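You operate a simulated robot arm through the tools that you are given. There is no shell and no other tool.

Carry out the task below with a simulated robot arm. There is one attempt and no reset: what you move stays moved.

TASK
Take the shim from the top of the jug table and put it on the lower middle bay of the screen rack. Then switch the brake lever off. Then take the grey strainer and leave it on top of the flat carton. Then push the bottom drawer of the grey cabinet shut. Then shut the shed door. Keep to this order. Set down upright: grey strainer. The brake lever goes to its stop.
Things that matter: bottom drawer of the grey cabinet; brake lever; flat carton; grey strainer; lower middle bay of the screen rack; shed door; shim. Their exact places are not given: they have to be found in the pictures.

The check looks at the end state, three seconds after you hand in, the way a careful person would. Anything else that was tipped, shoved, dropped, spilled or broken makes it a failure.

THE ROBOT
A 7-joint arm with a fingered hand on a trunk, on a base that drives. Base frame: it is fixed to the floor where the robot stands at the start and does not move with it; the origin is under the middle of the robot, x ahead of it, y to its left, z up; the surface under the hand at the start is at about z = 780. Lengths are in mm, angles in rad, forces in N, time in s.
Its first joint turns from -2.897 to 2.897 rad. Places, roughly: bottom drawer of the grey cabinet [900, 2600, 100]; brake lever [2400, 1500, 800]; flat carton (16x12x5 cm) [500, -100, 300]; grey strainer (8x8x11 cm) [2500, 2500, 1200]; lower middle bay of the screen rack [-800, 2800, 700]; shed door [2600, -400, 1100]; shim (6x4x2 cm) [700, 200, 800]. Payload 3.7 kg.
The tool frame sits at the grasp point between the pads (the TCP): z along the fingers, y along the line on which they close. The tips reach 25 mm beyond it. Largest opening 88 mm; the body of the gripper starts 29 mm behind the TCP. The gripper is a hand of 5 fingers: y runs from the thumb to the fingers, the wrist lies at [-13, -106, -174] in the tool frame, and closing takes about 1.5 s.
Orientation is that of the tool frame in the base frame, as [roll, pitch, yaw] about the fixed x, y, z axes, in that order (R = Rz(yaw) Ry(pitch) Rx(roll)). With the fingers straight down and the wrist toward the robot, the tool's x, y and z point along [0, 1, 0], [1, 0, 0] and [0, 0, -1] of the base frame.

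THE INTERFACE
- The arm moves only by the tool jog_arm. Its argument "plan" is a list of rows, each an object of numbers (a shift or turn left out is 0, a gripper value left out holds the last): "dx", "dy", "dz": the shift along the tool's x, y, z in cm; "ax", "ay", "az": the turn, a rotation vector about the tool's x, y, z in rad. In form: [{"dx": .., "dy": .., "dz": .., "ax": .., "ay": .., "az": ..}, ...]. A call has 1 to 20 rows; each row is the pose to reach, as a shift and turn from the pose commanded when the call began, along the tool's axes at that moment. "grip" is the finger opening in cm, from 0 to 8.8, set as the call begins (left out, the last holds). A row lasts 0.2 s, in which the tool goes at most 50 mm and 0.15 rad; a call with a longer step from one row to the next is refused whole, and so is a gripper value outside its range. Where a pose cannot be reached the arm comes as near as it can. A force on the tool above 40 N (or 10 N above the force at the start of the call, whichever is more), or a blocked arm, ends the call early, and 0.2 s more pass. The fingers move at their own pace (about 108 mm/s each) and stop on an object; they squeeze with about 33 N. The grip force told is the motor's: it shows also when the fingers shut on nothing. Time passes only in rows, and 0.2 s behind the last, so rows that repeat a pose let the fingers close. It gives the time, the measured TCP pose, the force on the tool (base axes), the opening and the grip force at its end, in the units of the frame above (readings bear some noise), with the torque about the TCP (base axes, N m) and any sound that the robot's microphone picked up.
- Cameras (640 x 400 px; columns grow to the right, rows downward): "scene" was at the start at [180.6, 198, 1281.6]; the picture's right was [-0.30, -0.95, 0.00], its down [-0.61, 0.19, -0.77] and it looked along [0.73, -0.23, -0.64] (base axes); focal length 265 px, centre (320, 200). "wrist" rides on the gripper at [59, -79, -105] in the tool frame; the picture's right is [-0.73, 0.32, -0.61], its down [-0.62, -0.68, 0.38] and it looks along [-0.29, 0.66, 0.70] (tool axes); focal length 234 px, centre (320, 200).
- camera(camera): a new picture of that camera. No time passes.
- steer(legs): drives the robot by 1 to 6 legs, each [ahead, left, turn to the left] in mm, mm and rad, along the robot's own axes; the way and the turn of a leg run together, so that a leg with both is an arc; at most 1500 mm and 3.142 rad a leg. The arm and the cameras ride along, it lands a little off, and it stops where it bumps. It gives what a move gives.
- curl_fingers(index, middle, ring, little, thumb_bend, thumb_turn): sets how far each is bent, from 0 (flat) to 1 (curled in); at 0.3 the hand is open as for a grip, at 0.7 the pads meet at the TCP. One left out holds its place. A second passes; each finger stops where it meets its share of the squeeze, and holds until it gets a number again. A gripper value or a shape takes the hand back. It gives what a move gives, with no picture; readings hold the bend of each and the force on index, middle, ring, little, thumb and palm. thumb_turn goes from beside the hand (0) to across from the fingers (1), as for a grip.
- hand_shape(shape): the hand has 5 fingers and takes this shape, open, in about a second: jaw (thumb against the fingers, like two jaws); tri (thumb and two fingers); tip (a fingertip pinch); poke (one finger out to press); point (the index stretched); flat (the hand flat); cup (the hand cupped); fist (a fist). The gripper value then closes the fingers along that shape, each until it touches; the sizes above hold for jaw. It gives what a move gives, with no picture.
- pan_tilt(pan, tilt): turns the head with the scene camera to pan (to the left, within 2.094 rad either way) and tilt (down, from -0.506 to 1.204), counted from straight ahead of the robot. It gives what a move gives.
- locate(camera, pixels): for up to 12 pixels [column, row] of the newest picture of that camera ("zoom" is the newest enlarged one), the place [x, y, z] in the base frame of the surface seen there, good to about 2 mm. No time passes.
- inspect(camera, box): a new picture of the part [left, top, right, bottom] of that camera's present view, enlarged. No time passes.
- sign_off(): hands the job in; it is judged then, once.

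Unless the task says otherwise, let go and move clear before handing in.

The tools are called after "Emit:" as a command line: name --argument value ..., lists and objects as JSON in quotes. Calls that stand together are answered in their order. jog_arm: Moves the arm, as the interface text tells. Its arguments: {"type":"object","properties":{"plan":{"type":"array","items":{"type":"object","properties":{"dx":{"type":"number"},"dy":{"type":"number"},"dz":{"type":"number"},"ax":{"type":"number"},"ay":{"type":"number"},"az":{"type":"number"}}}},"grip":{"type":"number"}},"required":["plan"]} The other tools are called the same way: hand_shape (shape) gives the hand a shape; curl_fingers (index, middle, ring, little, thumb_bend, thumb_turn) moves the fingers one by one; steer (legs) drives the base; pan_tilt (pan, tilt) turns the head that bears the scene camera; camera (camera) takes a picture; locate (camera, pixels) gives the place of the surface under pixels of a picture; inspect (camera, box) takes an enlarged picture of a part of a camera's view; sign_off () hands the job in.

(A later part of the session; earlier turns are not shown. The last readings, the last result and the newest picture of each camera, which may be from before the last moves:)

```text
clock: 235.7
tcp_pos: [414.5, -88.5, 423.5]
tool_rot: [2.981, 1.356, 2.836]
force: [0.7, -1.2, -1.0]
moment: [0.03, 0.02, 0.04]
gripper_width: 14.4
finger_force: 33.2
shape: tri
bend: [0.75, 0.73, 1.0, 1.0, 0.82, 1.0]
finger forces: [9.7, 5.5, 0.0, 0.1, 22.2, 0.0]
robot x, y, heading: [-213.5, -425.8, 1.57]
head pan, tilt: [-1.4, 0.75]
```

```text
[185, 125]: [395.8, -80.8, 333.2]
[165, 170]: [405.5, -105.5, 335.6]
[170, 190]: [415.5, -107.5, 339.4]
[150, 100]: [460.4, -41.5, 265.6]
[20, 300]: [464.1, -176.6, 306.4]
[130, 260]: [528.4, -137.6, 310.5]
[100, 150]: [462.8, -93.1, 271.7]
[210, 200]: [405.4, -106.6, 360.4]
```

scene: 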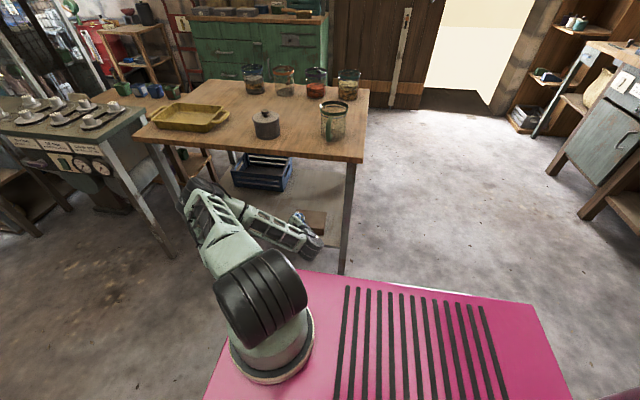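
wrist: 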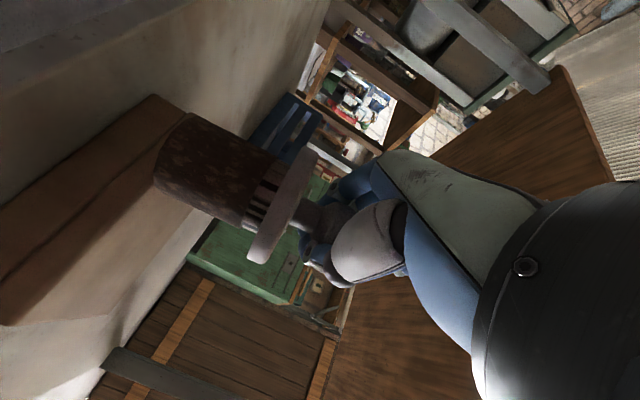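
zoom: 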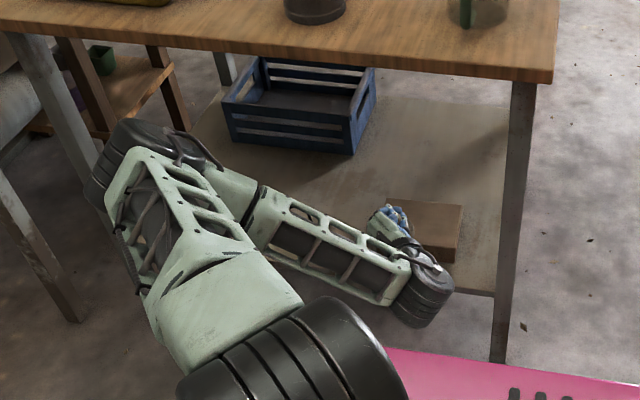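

The strainer's bottom is at z≈332 and its axis near (417,-88). The carton's near edge is at x≈463 with its top at 310. Clearances are fine, so I'll strafe right another 100 mm and back 12.

Emit:
steer --legs '[[-12, -100, 0]]'

Emit:
camera --camera "scene"

Emit:
camera --camera "wrist"

Emit:
locate --camera "wrist" --pixels '[[185, 125], [165, 170], [170, 190], [210, 200], [150, 220], [120, 180], [100, 240], [140, 140], [60, 200], [200, 110]]'

```text
clock: 236.8
tcp_pos: [516.8, -99.6, 424.4]
tool_rot: [2.993, 1.355, 2.846]
force: [0.3, 0.1, -1.3]
moment: [-0.04, -0.01, 0.0]
gripper_width: 14.3
finger_force: 33.1
shape: tri
bend: [0.75, 0.73, 1.0, 1.0, 0.82, 1.0]
finger forces: [9.5, 5.2, 0.0, 0.0, 22.0, 0.0]
robot x, y, heading: [-112.0, -434.7, 1.567]
head pan, tilt: [-1.4, 0.75]
```

```text
taken
```

scene: 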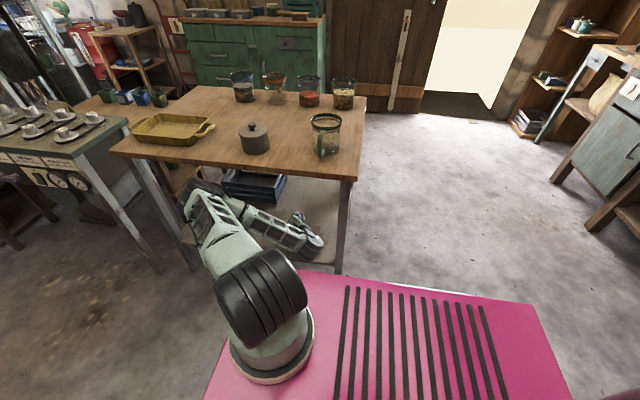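

```text
taken
```

wrist: 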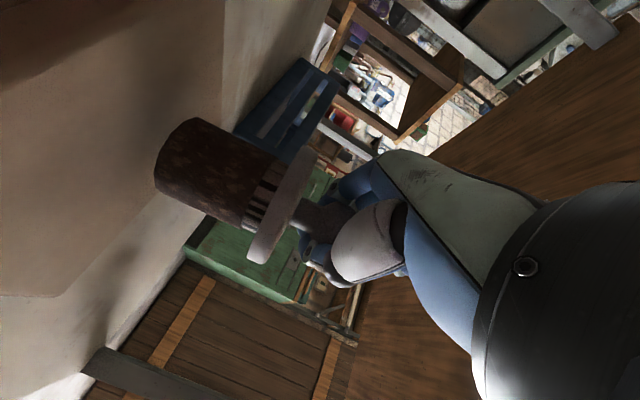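

```text
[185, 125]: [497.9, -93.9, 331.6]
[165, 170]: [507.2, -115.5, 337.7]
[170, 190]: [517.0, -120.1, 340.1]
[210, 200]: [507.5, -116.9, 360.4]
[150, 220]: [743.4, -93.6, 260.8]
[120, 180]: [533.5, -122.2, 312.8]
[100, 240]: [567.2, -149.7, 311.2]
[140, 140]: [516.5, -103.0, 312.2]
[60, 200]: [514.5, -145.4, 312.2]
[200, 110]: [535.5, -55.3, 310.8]
```

The basket is centred over the carton (top z≈312), with its bottom about 20 mm above. I'll lower gently, watching the force.

Emit:
jog_arm --plan '[{"dx": 0.5, "dz": 0.1}, {"dx": 1.0, "dz": 0.2}, {"dx": 1.4, "dz": 0.3}, {"dx": 1.4, "dz": 0.3}]'

Emit:
inspect --camera "wrist" --box '[100, 70, 340, 270]'

Emit:
locate --camera "zoom" --pixels '[[225, 130], [170, 160], [150, 230], [150, 270], [175, 310], [200, 320], [120, 250], [160, 100], [400, 240], [430, 480]]'

```text
clock: 237.8
tcp_pos: [516.8, -98.4, 411.1]
tool_rot: [2.99, 1.355, 2.846]
force: [0.0, -0.2, -0.3]
moment: [0.03, 0.0, 0.03]
gripper_width: 14.3
finger_force: 32.9
shape: tri
bend: [0.75, 0.73, 1.0, 1.0, 0.82, 1.0]
finger forces: [9.7, 5.0, 0.0, 0.1, 21.9, 0.0]
robot x, y, heading: [-113.2, -434.4, 1.57]
head pan, tilt: [-1.4, 0.75]
```

```text
2.00 times, centred on (220, 170) of wrist
```

zoom: 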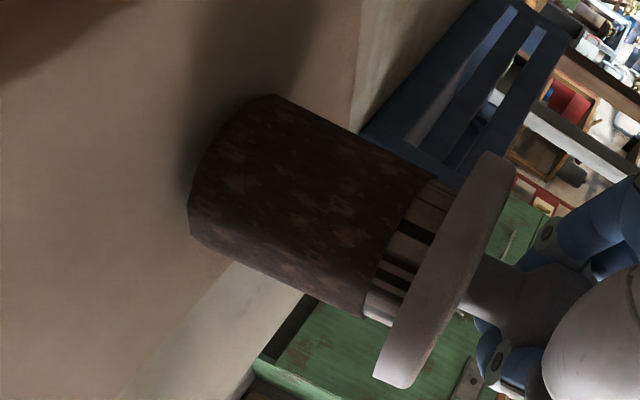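

```text
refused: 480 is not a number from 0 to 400
```

The shadow shows it's close to contact. I'll measure the rim corners against the carton top.

Emit:
locate --camera "zoom" --pixels '[[262, 106], [225, 140], [203, 180], [197, 215], [196, 228], [170, 160], [180, 240], [230, 100], [250, 250], [130, 200]]'

Emit:
inspect --camera "scene" --box '[250, 170, 370, 280]'

```text
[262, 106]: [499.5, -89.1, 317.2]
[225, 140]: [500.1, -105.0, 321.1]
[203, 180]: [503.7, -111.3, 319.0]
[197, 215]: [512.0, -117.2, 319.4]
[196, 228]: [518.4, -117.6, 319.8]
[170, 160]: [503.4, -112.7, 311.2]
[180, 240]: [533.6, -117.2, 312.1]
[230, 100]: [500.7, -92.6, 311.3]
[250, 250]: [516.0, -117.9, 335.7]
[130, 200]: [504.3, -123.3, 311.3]
```

```text
3.64 times, centred on (310, 225) of scene
```

zoom: 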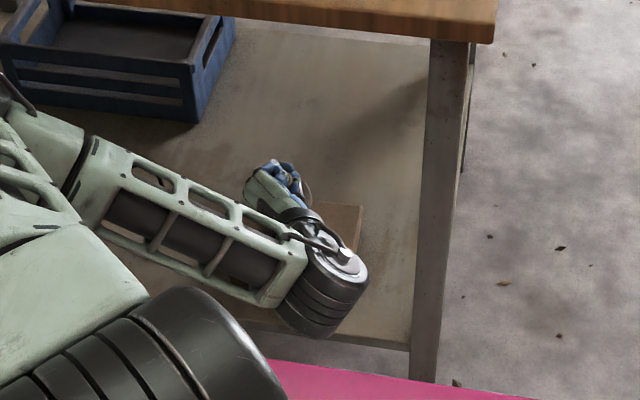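

The rim is about 5–6 mm above the carton and nearly level. I'll lower in 1.5 mm steps until contact.

Emit:
jog_arm --plan '[{"dx": 0.2, "dz": 0.04}, {"dx": 0.4, "dz": 0.08}, {"dx": 0.4, "dz": 0.08}]'

Emit:
jog_arm --plan '[{"dx": 0.1, "dz": 0.02}, {"dx": 0.2, "dz": 0.04}, {"dx": 0.2, "dz": 0.04}]'

Emit:
inspect --camera "wrist" --box '[100, 70, 340, 270]'

Emit:
locate --camera "zoom" --pixels '[[262, 106], [225, 140], [203, 180], [197, 215], [196, 228], [170, 160]]'

```text
clock: 238.6
tcp_pos: [517.6, -97.4, 405.7]
tool_rot: [2.983, 1.354, 2.839]
force: [2.9, 0.4, 4.6]
moment: [0.03, -0.04, -0.02]
gripper_width: 14.4
finger_force: 32.6
shape: tri
bend: [0.75, 0.73, 1.0, 1.0, 0.82, 1.0]
finger forces: [9.3, 5.4, 0.1, 0.0, 22.2, 0.0]
robot x, y, heading: [-116.2, -435.9, 1.569]
head pan, tilt: [-1.4, 0.75]
```

```text
clock: 239.4
tcp_pos: [516.9, -99.8, 403.4]
tool_rot: [2.983, 1.355, 2.837]
force: [1.9, -0.2, 12.0]
moment: [0.11, -0.01, -0.07]
gripper_width: 13.8
finger_force: 33.0
shape: tri
bend: [0.75, 0.73, 1.0, 1.0, 0.83, 1.0]
finger forces: [8.7, 3.7, 0.0, 0.0, 23.2, 0.0]
robot x, y, heading: [-113.6, -435.7, 1.568]
head pan, tilt: [-1.4, 0.75]
```

```text
2.00 times, centred on (220, 170) of wrist
```

zoom: 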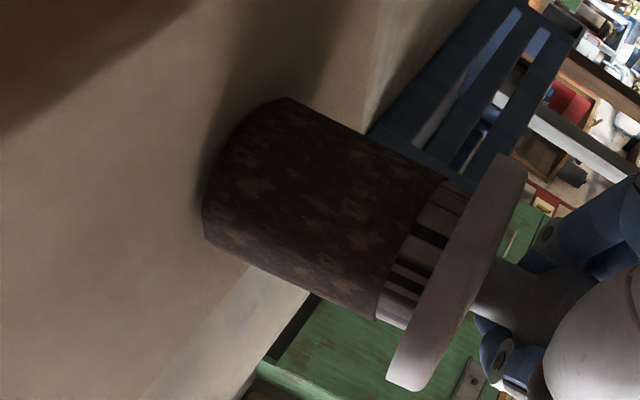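

```text
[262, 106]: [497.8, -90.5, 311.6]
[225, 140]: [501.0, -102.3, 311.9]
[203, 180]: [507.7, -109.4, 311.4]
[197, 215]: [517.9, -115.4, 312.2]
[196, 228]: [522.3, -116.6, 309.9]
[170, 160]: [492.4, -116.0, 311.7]
```

The strainer is in contact (12 N) with its base on the carton. I'll relieve 1 mm, then open the fingers.

Emit:
jog_arm --plan '[{"dx": -0.1, "dz": -0.02}, {"dx": -0.1, "dz": -0.02}]'

Emit:
jog_arm --plan '[{}, {}, {}, {}, {}, {}]' --grip 7

Emit:
camera --camera "wrist"

Emit:
inspect --camera "wrist" --box '[140, 80, 420, 330]'

```text
clock: 240.0
tcp_pos: [517.2, -99.5, 404.1]
tool_rot: [2.987, 1.357, 2.841]
force: [2.6, 1.0, 10.3]
moment: [0.07, -0.02, -0.06]
gripper_width: 14.1
finger_force: 32.7
shape: tri
bend: [0.75, 0.73, 1.0, 1.0, 0.83, 1.0]
finger forces: [8.9, 3.6, 0.0, 0.0, 23.0, 0.0]
robot x, y, heading: [-114.3, -436.4, 1.572]
head pan, tilt: [-1.4, 0.75]
```

```text
clock: 241.4
tcp_pos: [516.2, -98.3, 404.2]
tool_rot: [2.982, 1.353, 2.834]
force: [-0.5, 0.0, 0.0]
moment: [-0.01, 0.01, 0.02]
gripper_width: 69.9
finger_force: 0.0
shape: tri
bend: [0.27, 0.34, 0.99, 0.99, 0.5, 0.99]
finger forces: [0.1, 0.0, 0.0, 0.0, 0.0, 0.0]
robot x, y, heading: [-115.7, -432.8, 1.574]
head pan, tilt: [-1.4, 0.75]
```

```text
taken
```

wrist: 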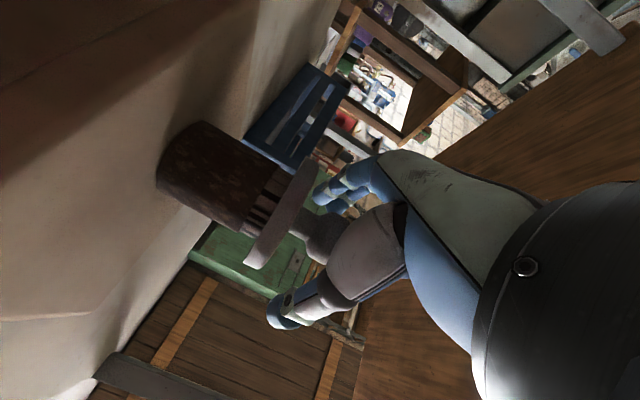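

```text
1.60 times, centred on (280, 205) of wrist
```

zoom: 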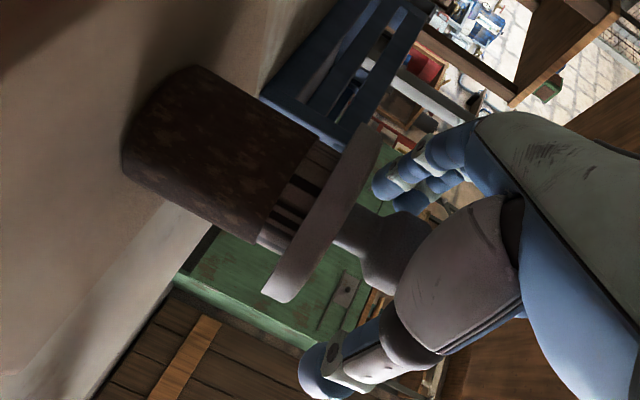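

It's released and standing on the carton. I'll back the hand out along its axis, first with the arm and then with the base.

Emit:
jog_arm --plan '[{"dx": 0.21, "dz": -1}, {"dx": 0.43, "dz": -2}, {"dx": 0.75, "dz": -3.5}, {"dx": 1.07, "dz": -5}, {"dx": 1.39, "dz": -6.5}, {"dx": 1.39, "dz": -6.5}]'

Emit:
camera --camera "wrist"

```text
clock: 242.8
tcp_pos: [451.8, -88.7, 405.3]
tool_rot: [2.99, 1.357, 2.843]
force: [0.5, 0.1, -0.3]
moment: [-0.04, 0.01, 0.01]
gripper_width: 69.7
finger_force: 0.1
shape: tri
bend: [0.27, 0.34, 0.99, 0.99, 0.5, 0.99]
finger forces: [0.0, 0.0, 0.0, 0.0, 0.0, 0.0]
robot x, y, heading: [-113.5, -432.9, 1.569]
head pan, tilt: [-1.4, 0.75]
```

```text
taken
```

wrist: 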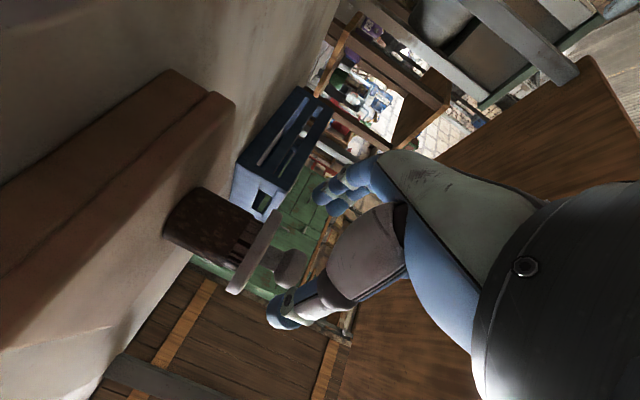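

The strainer stands upright on the carton and the hand is clear of it. I'll strafe the base left to pull the arm fully out from under the table.

Emit:
steer --legs '[[30, 240, 0]]'

Emit:
camera --camera "scene"

Emit:
inspect --camera "scene" --box '[220, 90, 420, 260]'

```text
clock: 244.6
tcp_pos: [212.0, -58.9, 404.8]
tool_rot: [2.989, 1.356, 2.841]
force: [-0.1, 0.0, 0.2]
moment: [-0.03, 0.0, 0.01]
gripper_width: 69.8
finger_force: 0.1
shape: tri
bend: [0.27, 0.34, 0.99, 0.99, 0.5, 0.99]
finger forces: [0.1, 0.0, 0.0, 0.0, 0.0, 0.0]
robot x, y, heading: [-349.9, -402.4, 1.569]
head pan, tilt: [-1.4, 0.75]
```

```text
taken
```

scene: 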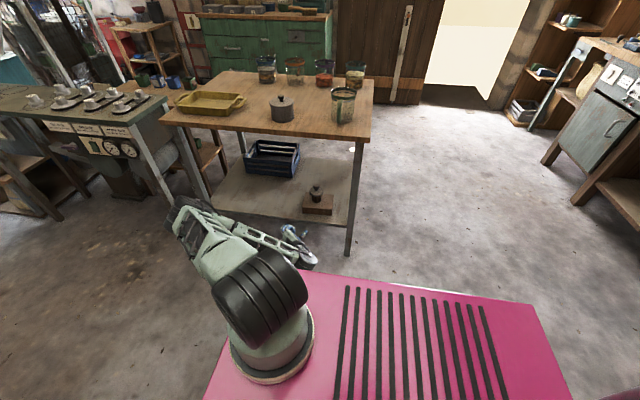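

```text
2.35 times, centred on (320, 175) of scene
```

zoom: 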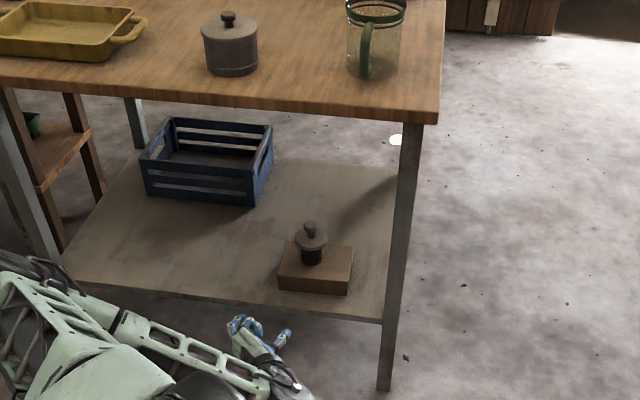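

The strainer is upright on the carton with nothing else disturbed. Next is the drawer: I'll raise the arm straight up first.

Emit:
jog_arm --plan '[{"dx": -4.2, "dy": 0.1, "dz": -0.9}, {"dx": -8.4, "dy": 0.3, "dz": -1.8}, {"dx": -12.6, "dy": 0.4, "dz": -2.7}, {"dx": -16.8, "dy": 0.6, "dz": -3.6}, {"dx": -21, "dy": 0.7, "dz": -4.5}, {"dx": -25.2, "dy": 0.8, "dz": -5.5}, {"dx": -29.4, "dy": 1.0, "dz": -6.4}, {"dx": -33.6, "dy": 1.1, "dz": -7.3}, {"dx": -37.8, "dy": 1.3, "dz": -8.2}, {"dx": -42, "dy": 1.4, "dz": -9.1}, {"dx": -46.2, "dy": 1.5, "dz": -10}, {"dx": -50.4, "dy": 1.7, "dz": -10.9}, {"dx": -54.6, "dy": 1.8, "dz": -11.8}, {"dx": -58.6, "dy": 1.9, "dz": -12.7}, {"dx": -62.8, "dy": 2.1, "dz": -13.6}, {"dx": -62.8, "dy": 2.1, "dz": -13.6}]'

Emit:
camera --camera "scene"

```text
clock: 248.0
tcp_pos: [211.5, -61.5, 1047.5]
tool_rot: [2.986, 1.356, 2.841]
force: [0.4, 0.0, -0.2]
moment: [0.01, 0.03, -0.01]
gripper_width: 69.8
finger_force: 0.1
shape: tri
bend: [0.27, 0.34, 0.99, 0.99, 0.5, 0.99]
finger forces: [0.0, 0.0, 0.0, 0.0, 0.0, 0.1]
out of reach, approached as far as the arm can: row 6, 7, 8, 9, 10, 11
robot x, y, heading: [-353.3, -401.6, 1.567]
head pan, tilt: [-1.4, 0.75]
```

```text
taken
```

scene: 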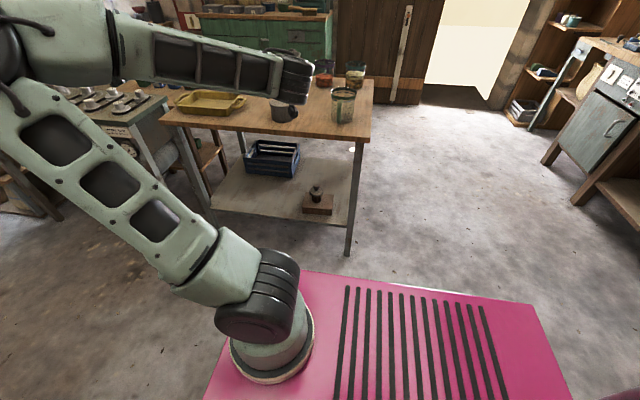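

The arm is high now. I'll undo the hand rotations in reverse order (ay, az, ax) to return to the tool-down posture.

Emit:
jog_arm --plan '[{"ay": 0.14}, {"ay": 0.28}, {"ay": 0.4}, {"ay": 0.4}]'

Emit:
jog_arm --plan '[{"az": 0.14}, {"az": 0.28}, {"az": 0.42}, {"az": 0.56}, {"az": 0.7}, {"az": 0.84}, {"az": 0.98}, {"az": 1.12}, {"az": 1.26}, {"az": 1.4}, {"az": 1.53}, {"az": 1.53}]'

Emit:
jog_arm --plan '[{"ax": 0.14}, {"ax": 0.28}, {"ax": 0.42}, {"ax": 0.56}, {"ax": 0.7}, {"ax": 0.84}, {"ax": 0.95}, {"ax": 0.95}]'

Emit:
camera --camera "scene"

```text
clock: 249.0
tcp_pos: [212.0, -59.3, 1047.2]
tool_rot: [3.08, 0.955, 2.941]
force: [-0.2, 0.2, 0.1]
moment: [0.02, 0.01, 0.01]
gripper_width: 69.9
finger_force: 0.1
shape: tri
bend: [0.27, 0.34, 0.99, 0.99, 0.5, 0.99]
finger forces: [0.0, 0.0, 0.1, 0.1, 0.0, 0.1]
robot x, y, heading: [-348.0, -403.0, 1.571]
head pan, tilt: [-1.4, 0.75]
```

```text
clock: 251.6
tcp_pos: [212.0, -58.6, 1047.1]
tool_rot: [2.182, -0.003, 1.444]
force: [0.4, -1.0, 0.0]
moment: [-0.02, 0.0, 0.01]
gripper_width: 70.0
finger_force: 0.0
shape: tri
bend: [0.27, 0.34, 0.99, 0.99, 0.5, 0.99]
finger forces: [0.0, 0.0, 0.1, 0.0, 0.0, 0.0]
robot x, y, heading: [-351.8, -402.7, 1.575]
head pan, tilt: [-1.4, 0.75]
```

```text
clock: 253.4
tcp_pos: [212.4, -59.6, 1048.2]
tool_rot: [3.134, -0.002, 1.445]
force: [-0.4, 0.6, 0.5]
moment: [0.02, 0.01, 0.03]
gripper_width: 69.8
finger_force: 0.0
shape: tri
bend: [0.27, 0.34, 0.99, 0.99, 0.5, 0.99]
finger forces: [0.0, 0.1, 0.0, 0.0, 0.1, 0.0]
robot x, y, heading: [-353.4, -405.4, 1.571]
head pan, tilt: [-1.4, 0.75]
```

```text
taken
```

scene: 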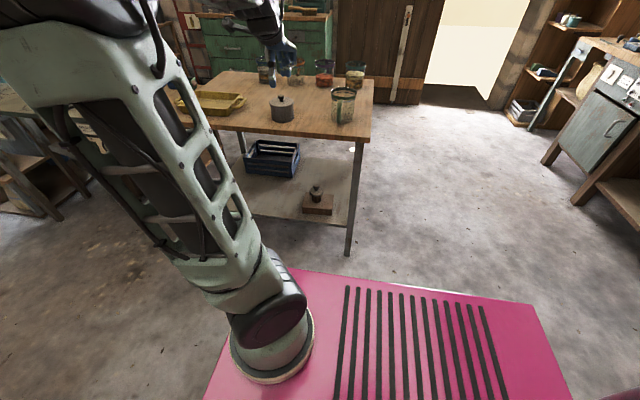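

The tool is down again, with the arm pointing to the robot's right, which suits pushing the drawer sideways. I'll drive up the corridor to y≈2990 and turn to face +x.

Emit:
steer --legs '[[0, -120, 0], [1500, 0, 0], [1500, 0, 0], [395, 0, 0], [0, 0, -1.571]]'

Emit:
pan_tilt --pan -0.6 --tilt 0.7

Emit:
camera --camera "scene"

```text
clock: 274.6
tcp_pos: [113.9, 2413.2, 1048.2]
tool_rot: [3.134, 0.0, -0.129]
force: [-0.1, -0.2, 0.4]
moment: [0.01, -0.02, 0.04]
gripper_width: 69.9
finger_force: 0.1
shape: tri
bend: [0.27, 0.34, 0.99, 0.99, 0.5, 0.99]
finger forces: [0.1, 0.0, 0.0, 0.1, 0.1, 0.0]
robot x, y, heading: [-226.5, 2981.8, -0.002]
head pan, tilt: [-1.4, 0.75]
```

```text
clock: 275.7
tcp_pos: [114.9, 2413.8, 1047.2]
tool_rot: [3.134, -0.001, -0.127]
force: [-0.6, 0.3, 0.8]
moment: [0.02, 0.0, -0.01]
gripper_width: 69.6
finger_force: 0.1
shape: tri
bend: [0.27, 0.34, 0.99, 0.99, 0.5, 0.99]
finger forces: [0.0, 0.1, 0.1, 0.0, 0.0, 0.0]
robot x, y, heading: [-230.8, 2982.0, -0.006]
head pan, tilt: [-0.6, 0.7]
```

```text
taken
```

scene: 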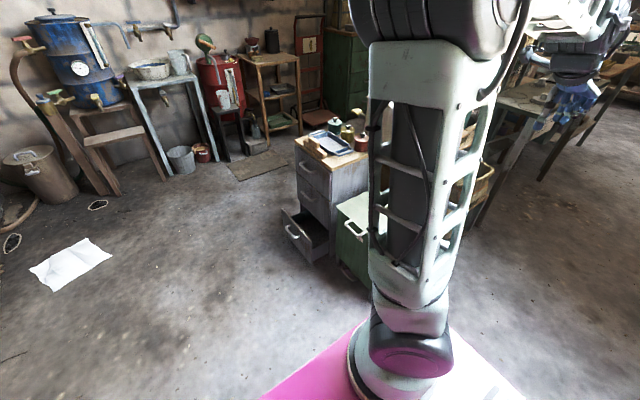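

The open drawer is visible at (300,235). I'll measure its front panel and handle.

Emit:
inspect --camera "scene" --box '[260, 120, 380, 290]'

Emit:
locate --camera "scene" --pixels '[[290, 220], [300, 240], [308, 255], [285, 212], [312, 242], [292, 233], [305, 262], [310, 210], [330, 200], [316, 225], [352, 235], [340, 255]]'

```text
2.35 times, centred on (320, 205) of scene
```

zoom: 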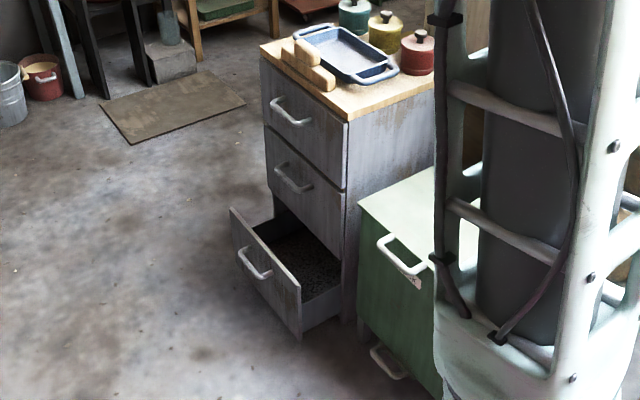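

```text
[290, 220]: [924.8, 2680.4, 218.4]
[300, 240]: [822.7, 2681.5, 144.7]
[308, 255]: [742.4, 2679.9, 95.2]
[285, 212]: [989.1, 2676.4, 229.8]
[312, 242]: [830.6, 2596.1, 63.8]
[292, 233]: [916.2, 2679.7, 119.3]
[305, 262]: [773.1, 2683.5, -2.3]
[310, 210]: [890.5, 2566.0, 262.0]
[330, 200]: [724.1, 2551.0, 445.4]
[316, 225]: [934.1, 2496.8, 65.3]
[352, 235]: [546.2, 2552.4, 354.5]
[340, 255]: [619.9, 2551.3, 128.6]
```

The drawer front is the plane y≈2680, x 735–990, z≈30–235, and it closes flush at y≈2566. I'll move beside it so the hand comes to about (865,2815).

Emit:
steer --legs '[[0, 100, 0], [755, 0, 0], [0, 300, 0]]'

Emit:
hand_shape --shape "fist"

Emit:
pan_tilt --pan -1.1 --tilt 0.8

Emit:
camera --camera "scene"

Emit:
camera --camera "wrist"

```text
clock: 282.2
tcp_pos: [878.1, 2805.4, 1048.0]
tool_rot: [3.133, -0.001, -0.127]
force: [0.4, 0.3, -1.1]
moment: [0.01, 0.01, 0.01]
gripper_width: 69.5
finger_force: 0.1
shape: tri
bend: [0.27, 0.34, 0.99, 0.99, 0.5, 0.99]
finger forces: [0.1, 0.0, 0.1, 0.0, 0.0, 0.1]
robot x, y, heading: [534.7, 3370.0, -0.006]
head pan, tilt: [-0.6, 0.7]
```

```text
clock: 283.1
tcp_pos: [876.3, 2807.3, 1047.3]
tool_rot: [3.135, 0.001, -0.127]
force: [-0.8, -0.7, 0.4]
moment: [0.01, 0.04, 0.01]
gripper_width: 0.0
finger_force: 0.1
shape: fist
bend: [1.0, 1.0, 1.0, 1.0, 0.86, 0.85]
finger forces: [0.1, 0.0, 0.1, 0.0, 0.1, 0.0]
robot x, y, heading: [534.3, 3372.7, 0.001]
head pan, tilt: [-0.6, 0.7]
```

```text
clock: 284.0
tcp_pos: [877.3, 2805.8, 1047.8]
tool_rot: [3.135, 0.0, -0.128]
force: [-0.3, -0.1, -0.1]
moment: [-0.01, 0.01, -0.01]
gripper_width: 0.0
finger_force: 0.1
shape: fist
bend: [1.0, 1.0, 1.0, 1.0, 0.86, 0.85]
finger forces: [0.1, 0.0, 0.1, 0.0, 0.0, 0.0]
robot x, y, heading: [530.6, 3370.3, 0.001]
head pan, tilt: [-1.1, 0.799]
```

```text
taken
```

scene: 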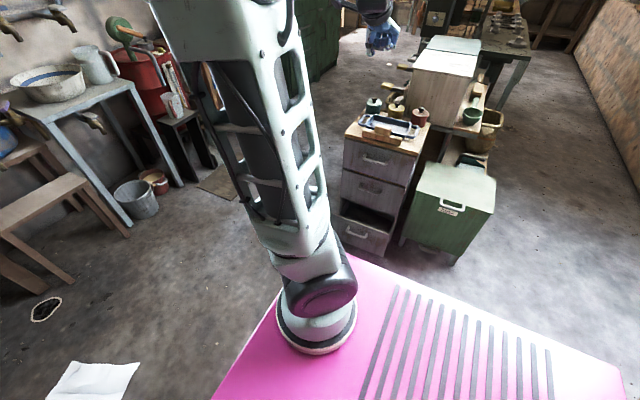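

```text
taken
```

wrist: 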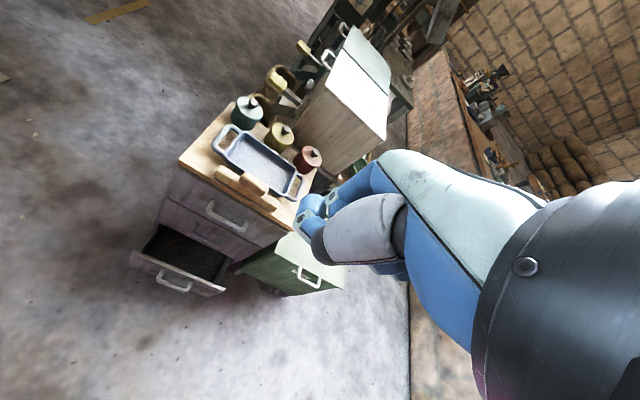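

The hand hovers in front of the drawer, clear of the cabinet top. I'll lower straight down in two stages.

Emit:
jog_arm --plan '[{"dz": 4.4}, {"dz": 8.8}, {"dz": 13.2}, {"dz": 17.6}, {"dz": 22}, {"dz": 26.4}, {"dz": 30.8}, {"dz": 35.2}, {"dz": 39.6}, {"dz": 44}, {"dz": 48.4}, {"dz": 52}, {"dz": 52}]'

Emit:
camera --camera "scene"

Emit:
camera --camera "wrist"

```text
clock: 286.8
tcp_pos: [877.8, 2800.4, 524.1]
tool_rot: [3.134, 0.0, -0.127]
force: [0.2, -0.7, 0.3]
moment: [0.04, 0.01, 0.01]
gripper_width: 0.1
finger_force: 0.0
shape: fist
bend: [1.0, 1.0, 1.0, 1.0, 0.86, 0.85]
finger forces: [0.0, 0.0, 0.1, 0.0, 0.0, 0.0]
robot x, y, heading: [530.6, 3372.4, 0.001]
head pan, tilt: [-1.1, 0.799]
```

```text
taken
```

scene: 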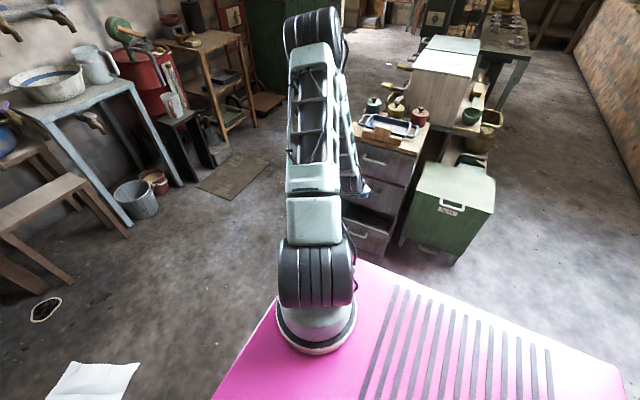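

```text
taken
```

wrist: 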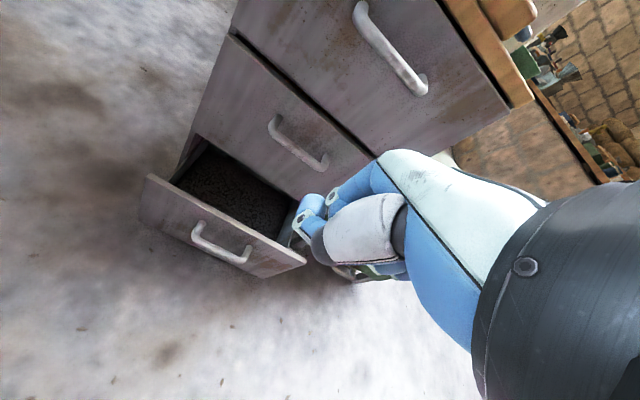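

The elbow at (315,30) is leaning out, so I'll check its height and position relative to the pots on the cabinet before lowering further.

Emit:
locate --camera "scene" --pixels '[[310, 20], [335, 40], [320, 60], [345, 130], [355, 185], [300, 45], [420, 112], [373, 103], [380, 130], [330, 20]]'

Emit:
locate --camera "wrist" --pixels '[[150, 180], [290, 265], [220, 240], [200, 230], [245, 260], [330, 195], [300, 225], [270, 120]]'

```text
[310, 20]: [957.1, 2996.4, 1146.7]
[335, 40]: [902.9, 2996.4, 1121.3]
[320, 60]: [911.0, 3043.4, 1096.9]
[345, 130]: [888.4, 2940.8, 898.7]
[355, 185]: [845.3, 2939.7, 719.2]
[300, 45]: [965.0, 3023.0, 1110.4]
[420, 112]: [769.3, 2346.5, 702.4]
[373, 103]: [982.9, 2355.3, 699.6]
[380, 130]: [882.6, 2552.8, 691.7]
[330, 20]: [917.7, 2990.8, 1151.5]
```

```text
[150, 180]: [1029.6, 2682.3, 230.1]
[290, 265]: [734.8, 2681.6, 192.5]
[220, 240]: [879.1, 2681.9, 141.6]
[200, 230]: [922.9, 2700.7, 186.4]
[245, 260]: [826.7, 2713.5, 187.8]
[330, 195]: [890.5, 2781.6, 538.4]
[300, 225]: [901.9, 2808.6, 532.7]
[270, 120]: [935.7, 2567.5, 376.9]
```

The elbow is well clear (y≈3000, z≈1100). The drawer handle is at z≈187, y≈2713. I'll lower the fist to TCP z≈125 so its knuckles meet the handle area.

Emit:
jog_arm --plan '[{"dz": 4.4}, {"dz": 8.8}, {"dz": 13.2}, {"dz": 17.6}, {"dz": 22}, {"dz": 26.4}, {"dz": 30.8}, {"dz": 35.2}, {"dz": 39}, {"dz": 39}]'

Emit:
camera --camera "scene"

Emit:
camera --camera "wrist"

```text
clock: 289.0
tcp_pos: [876.6, 2798.4, 137.8]
tool_rot: [3.133, 0.0, -0.129]
force: [0.5, -0.2, -0.8]
moment: [-0.01, 0.03, 0.0]
gripper_width: 0.1
finger_force: 0.1
shape: fist
bend: [1.0, 1.0, 1.0, 1.0, 0.86, 0.85]
finger forces: [0.0, 0.0, 0.0, 0.0, 0.0, 0.1]
robot x, y, heading: [535.8, 3368.7, -0.004]
head pan, tilt: [-1.1, 0.799]
```

```text
taken
```

scene: 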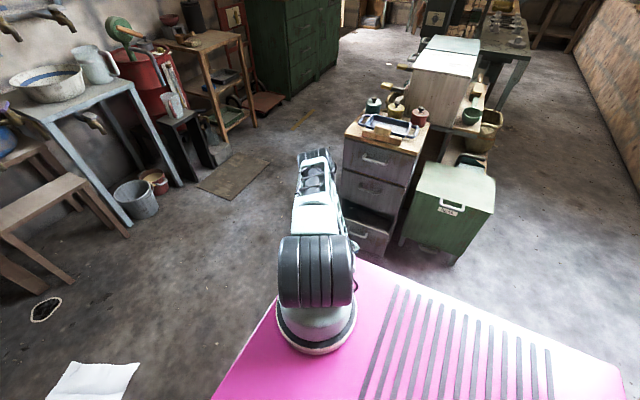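

```text
taken
```

wrist: 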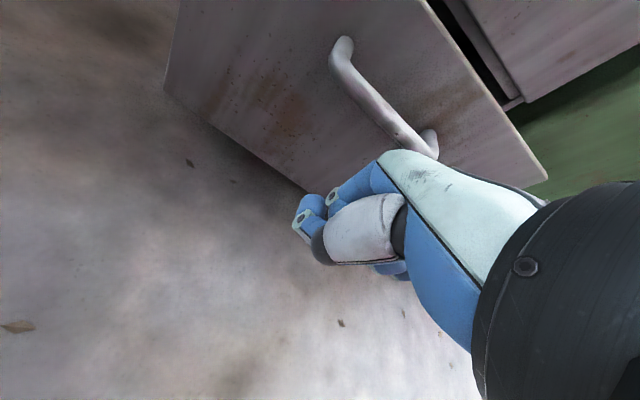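

The fist is in front of the drawer at z≈138. I'll check the elbow once more, since it also moves toward the cabinet during the push.

Emit:
locate --camera "scene" --pixels '[[315, 155], [328, 152], [300, 165], [332, 165], [320, 190], [340, 200], [352, 240], [345, 160]]'

Emit:
inspect --camera "scene" --box '[270, 110, 430, 270]'

```text
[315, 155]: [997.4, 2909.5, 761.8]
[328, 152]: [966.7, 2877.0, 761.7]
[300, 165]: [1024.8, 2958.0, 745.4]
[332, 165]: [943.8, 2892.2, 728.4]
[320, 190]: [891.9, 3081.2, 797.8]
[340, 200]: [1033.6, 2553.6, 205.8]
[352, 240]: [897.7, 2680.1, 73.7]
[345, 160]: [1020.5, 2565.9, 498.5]
```

```text
2.50 times, centred on (350, 190) of scene
```

zoom: 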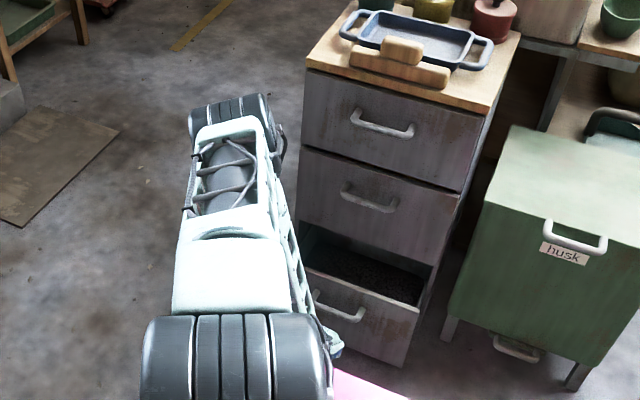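

The elbow stays clear of the cabinet (y≥2850). I'll strafe the base right 60 mm to approach, then push with the arm under force control.

Emit:
steer --legs '[[0, -60, 0]]'

Emit:
jog_arm --plan '[{"dx": 0.2, "dy": 1.5}, {"dx": 0.4, "dy": 3}, {"dx": 0.6, "dy": 4.5}, {"dx": 0.8, "dy": 6}]'

Emit:
camera --camera "wrist"

Emit:
inspect --camera "scene" --box '[270, 110, 430, 270]'

```text
clock: 290.0
tcp_pos: [878.2, 2738.5, 138.1]
tool_rot: [3.134, 0.0, -0.127]
force: [-0.6, -0.2, 0.8]
moment: [-0.02, -0.04, 0.0]
gripper_width: 0.1
finger_force: 0.1
shape: fist
bend: [1.0, 1.0, 1.0, 1.0, 0.86, 0.85]
finger forces: [0.1, 0.0, 0.0, 0.0, 0.0, 0.1]
robot x, y, heading: [532.2, 3314.0, -0.002]
head pan, tilt: [-1.1, 0.799]
```

```text
clock: 291.0
tcp_pos: [876.3, 2676.8, 138.2]
tool_rot: [3.134, -0.002, -0.129]
force: [0.0, 0.1, -0.9]
moment: [-0.05, -0.01, -0.02]
gripper_width: 0.1
finger_force: 0.0
shape: fist
bend: [1.0, 1.0, 1.0, 1.0, 0.86, 0.85]
finger forces: [0.0, 0.0, 0.0, 0.1, 0.0, 0.2]
robot x, y, heading: [534.1, 3310.6, 0.0]
head pan, tilt: [-1.1, 0.799]
```

```text
taken
```

wrist: 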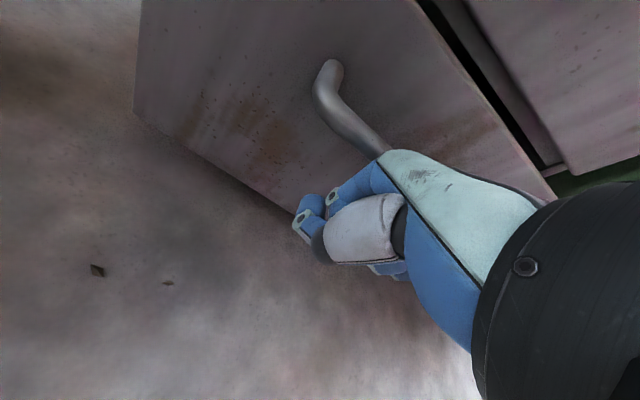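

```text
2.50 times, centred on (350, 190) of scene
```

zoom: 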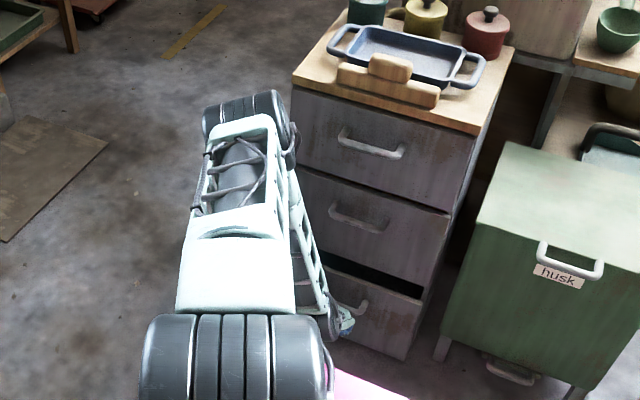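

The drawer is moving in smoothly. I'll keep pushing until the force shows it's shut.

Emit:
jog_arm --plan '[{"dx": 0.2, "dy": 1.5}, {"dx": 0.4, "dy": 3}, {"dx": 0.55, "dy": 4.2}, {"dx": 0.7, "dy": 5.2}, {"dx": 0.8, "dy": 6.2}, {"dx": 0.9, "dy": 7.2}]'

Emit:
camera --camera "wrist"

Emit:
inspect --camera "scene" --box '[270, 110, 430, 270]'

```text
clock: 291.9
tcp_pos: [875.7, 2640.0, 135.6]
tool_rot: [-3.14, 0.004, -0.126]
force: [0.0, 4.8, 0.6]
moment: [-0.26, 0.01, -0.04]
gripper_width: 0.1
finger_force: 0.1
shape: fist
bend: [1.0, 1.0, 1.0, 1.0, 0.86, 0.85]
finger forces: [0.0, 5.2, 0.1, 0.1, 0.1, 0.0]
robot x, y, heading: [536.9, 3314.9, 0.008]
head pan, tilt: [-1.1, 0.799]
stopped in row 4: the force on the tool passed its limit at 55 N (the readings are from after the stop); the commanded pose is now the measured one
```

```text
taken
```

wrist: 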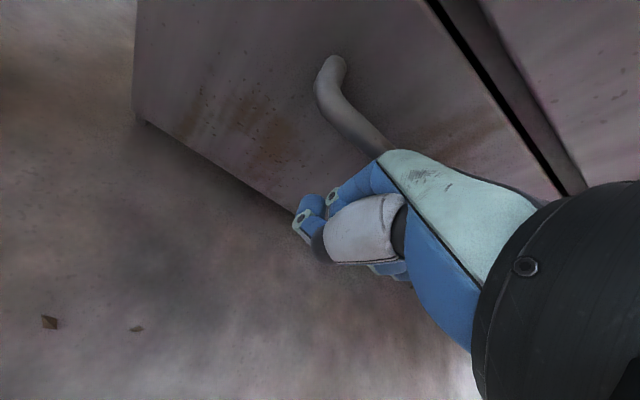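

```text
2.50 times, centred on (350, 190) of scene
```

zoom: 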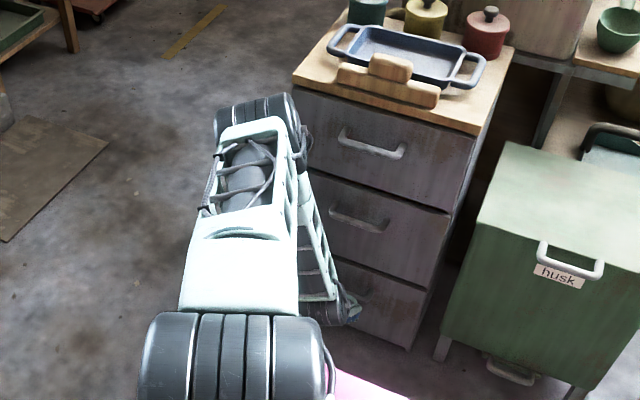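

The push stopped at 55 N and the drawer looks flush. I'll compare its front plane with the upper drawers.

Emit:
locate --camera "scene" --pixels '[[368, 230], [365, 240], [360, 225], [372, 210], [365, 200], [375, 170], [365, 212]]'

Emit:
locate --camera "wrist" --pixels '[[250, 100], [400, 30], [480, 130], [560, 60], [160, 60], [520, 190]]'

```text
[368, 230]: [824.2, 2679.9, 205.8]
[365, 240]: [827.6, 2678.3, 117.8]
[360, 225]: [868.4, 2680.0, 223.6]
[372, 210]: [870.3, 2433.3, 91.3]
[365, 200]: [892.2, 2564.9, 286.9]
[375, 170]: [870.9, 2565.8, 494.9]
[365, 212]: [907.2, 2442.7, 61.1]
```

```text
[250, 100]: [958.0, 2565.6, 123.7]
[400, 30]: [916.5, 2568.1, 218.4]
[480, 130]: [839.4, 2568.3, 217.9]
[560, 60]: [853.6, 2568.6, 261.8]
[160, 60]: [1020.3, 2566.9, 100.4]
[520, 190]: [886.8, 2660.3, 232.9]
```

The bottom drawer's front is at y≈2566, flush with the middle drawer, so it's shut. I'll back the hand away and raise it.

Emit:
steer --legs '[[0, 120, 0]]'

Emit:
jog_arm --plan '[{"dz": -4.4, "dy": -1}, {"dz": -8.8, "dy": -2}, {"dz": -13.2, "dy": -3}, {"dz": -17.6, "dy": -3}, {"dz": -22, "dy": -3}, {"dz": -26.4, "dy": -3}, {"dz": -30.8, "dy": -3}, {"dz": -35.2, "dy": -3}, {"dz": -39.6, "dy": -3}, {"dz": -44, "dy": -3}, {"dz": -48.4, "dy": -3}, {"dz": -52.8, "dy": -3}, {"dz": -57.2, "dy": -3}, {"dz": -61.6, "dy": -3}, {"dz": -66, "dy": -3}, {"dz": -70.4, "dy": -3}, {"dz": -74.8, "dy": -3}, {"dz": -79.2, "dy": -3}, {"dz": -83.6, "dy": -3}, {"dz": -88, "dy": -3}]'

Emit:
camera --camera "scene"

Emit:
inspect --camera "scene" --box '[300, 100, 460, 270]'

Emit:
camera --camera "wrist"

```text
clock: 293.1
tcp_pos: [883.8, 2742.2, 134.4]
tool_rot: [-3.14, 0.002, -0.117]
force: [0.2, -0.1, -0.1]
moment: [0.0, 0.02, 0.01]
gripper_width: 0.0
finger_force: 0.0
shape: fist
bend: [1.0, 1.0, 1.0, 1.0, 0.86, 0.85]
finger forces: [0.0, 0.0, 0.1, 0.1, 0.1, 0.0]
robot x, y, heading: [534.9, 3413.7, 0.009]
head pan, tilt: [-1.1, 0.799]
stopped in leg 1: the robot was blocked; the commanded pose is now the measured one
```

```text
clock: 297.3
tcp_pos: [892.0, 2771.1, 1016.3]
tool_rot: [-3.139, 0.003, -0.119]
force: [0.6, -0.4, -0.1]
moment: [-0.01, 0.01, -0.03]
gripper_width: 0.0
finger_force: 0.0
shape: fist
bend: [1.0, 1.0, 1.0, 1.0, 0.86, 0.85]
finger forces: [0.0, 0.1, 0.1, 0.0, 0.0, 0.0]
robot x, y, heading: [533.9, 3412.0, 0.009]
head pan, tilt: [-1.1, 0.799]
```

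```text
taken
```

scene: 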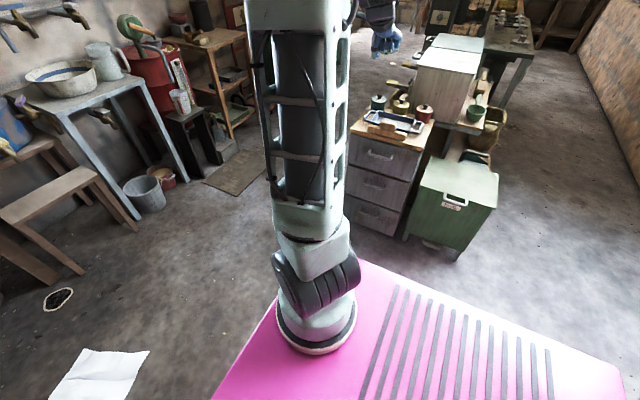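

```text
2.35 times, centred on (380, 185) of scene
```

zoom: 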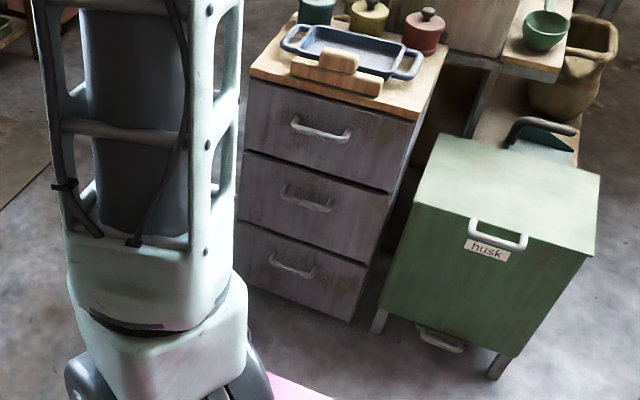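

```text
taken
```

wrist: 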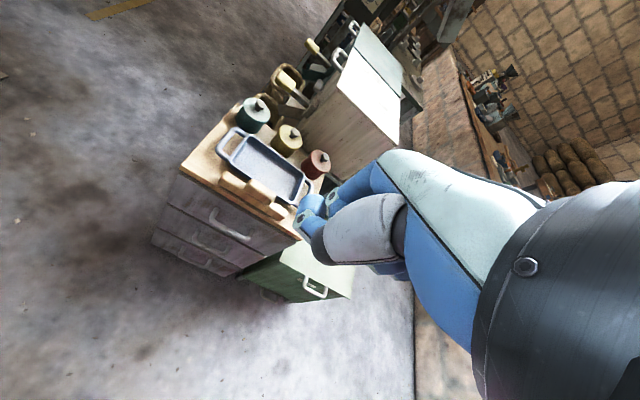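

The drawer is shut flush. The base bumped something to its left while backing away, so I'll look there.

Emit:
pan_tilt --pan 1.6 --tilt 0.7

Emit:
camera --camera "scene"

Emit:
pan_tilt --pan 2.09 --tilt 0.9

Emit:
camera --camera "scene"

```text
clock: 299.7
tcp_pos: [892.2, 2770.1, 1016.6]
tool_rot: [-3.14, 0.004, -0.119]
force: [0.1, -0.3, 0.5]
moment: [0.01, 0.01, 0.02]
gripper_width: 0.2
finger_force: 0.0
shape: fist
bend: [1.0, 1.0, 1.0, 1.0, 0.86, 0.85]
finger forces: [0.0, 0.0, 0.0, 0.1, 0.1, 0.0]
robot x, y, heading: [537.4, 3411.8, 0.008]
head pan, tilt: [1.6, 0.7]
```

```text
taken
```

scene: 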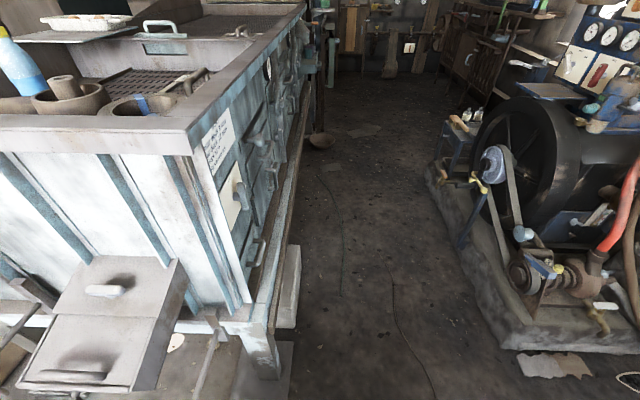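

```text
clock: 300.6
tcp_pos: [891.8, 2771.1, 1016.6]
tool_rot: [-3.138, 0.003, -0.118]
force: [0.6, -0.8, 0.0]
moment: [-0.03, -0.02, 0.0]
gripper_width: 0.2
finger_force: 0.1
shape: fist
bend: [1.0, 1.0, 1.0, 1.0, 0.86, 0.85]
finger forces: [0.1, 0.0, 0.0, 0.0, 0.1, 0.1]
robot x, y, heading: [534.7, 3408.9, 0.011]
head pan, tilt: [2.089, 0.901]
```

```text
taken
```

scene: 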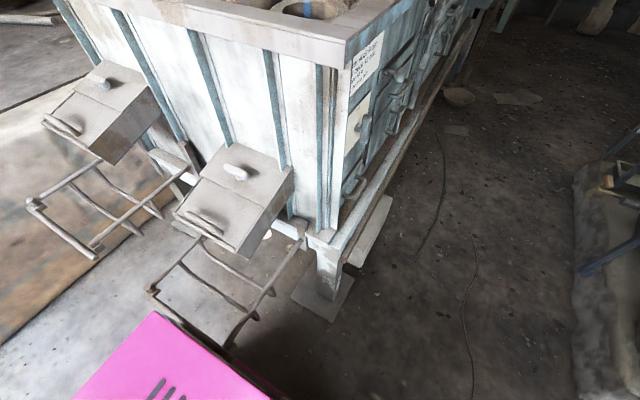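

Only the machine's fixed rod frame was touched and everything stands. I'll move away from it, then swing the arm forward so I can travel down the aisle past the cage.

Emit:
steer --legs '[[0, -170, 0]]'

Emit:
jog_arm --plan '[{"dx": 4.6, "dy": -1.58, "az": -0.083}, {"dx": 9.06, "dy": -3.54, "az": -0.166}, {"dx": 13.34, "dy": -5.86, "az": -0.249}, {"dx": 17.41, "dy": -8.53, "az": -0.332}, {"dx": 21.24, "dy": -11.53, "az": -0.415}, {"dx": 24.82, "dy": -14.83, "az": -0.498}, {"dx": 28.11, "dy": -18.42, "az": -0.581}, {"dx": 31.08, "dy": -22.27, "az": -0.664}, {"dx": 33.73, "dy": -26.35, "az": -0.747}, {"dx": 36.04, "dy": -30.64, "az": -0.83}, {"dx": 37.98, "dy": -35.1, "az": -0.913}, {"dx": 39.54, "dy": -39.71, "az": -0.996}, {"dx": 40.71, "dy": -44.44, "az": -1.079}, {"dx": 41.49, "dy": -49.24, "az": -1.162}, {"dx": 41.87, "dy": -54.1, "az": -1.245}, {"dx": 41.84, "dy": -58.98, "az": -1.328}, {"dx": 41.41, "dy": -63.84, "az": -1.411}, {"dx": 41.41, "dy": -63.84, "az": -1.411}]'

Emit:
pan_tilt --pan 0.0 --tilt 0.4

Emit:
camera --camera "scene"

```text
clock: 302.1
tcp_pos: [891.8, 2601.8, 1017.0]
tool_rot: [-3.141, 0.003, -0.122]
force: [1.0, 0.3, 0.3]
moment: [-0.02, 0.0, -0.01]
gripper_width: 0.2
finger_force: 0.1
shape: fist
bend: [1.0, 1.0, 1.0, 1.0, 0.86, 0.85]
finger forces: [0.0, 0.1, 0.0, 0.1, 0.1, 0.1]
robot x, y, heading: [535.3, 3246.5, 0.008]
head pan, tilt: [2.089, 0.901]
```

```text
clock: 305.9
tcp_pos: [1382.1, 3186.8, 1019.6]
tool_rot: [-3.138, -0.001, 1.29]
force: [0.0, 0.6, 0.0]
moment: [0.02, -0.01, -0.02]
gripper_width: 0.0
finger_force: 0.0
shape: fist
bend: [1.0, 1.0, 1.0, 1.0, 0.86, 0.85]
finger forces: [0.0, 0.0, 0.0, 0.0, 0.1, 0.0]
robot x, y, heading: [537.4, 3240.4, 0.004]
head pan, tilt: [2.089, 0.901]
```

```text
clock: 307.9
tcp_pos: [1382.5, 3186.3, 1019.7]
tool_rot: [-3.136, 0.001, 1.29]
force: [-0.6, 0.5, 0.1]
moment: [0.01, -0.02, -0.02]
gripper_width: 0.0
finger_force: 0.1
shape: fist
bend: [1.0, 1.0, 1.0, 1.0, 0.86, 0.85]
finger forces: [0.0, 0.1, 0.0, 0.1, 0.0, 0.0]
robot x, y, heading: [537.1, 3245.1, 0.008]
head pan, tilt: [0.0, 0.4]
```

```text
taken
```

scene: 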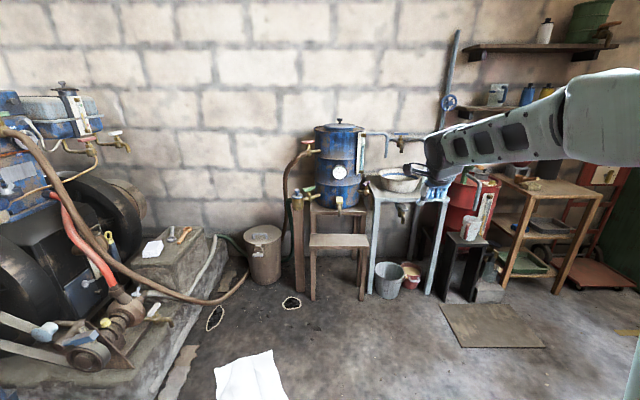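

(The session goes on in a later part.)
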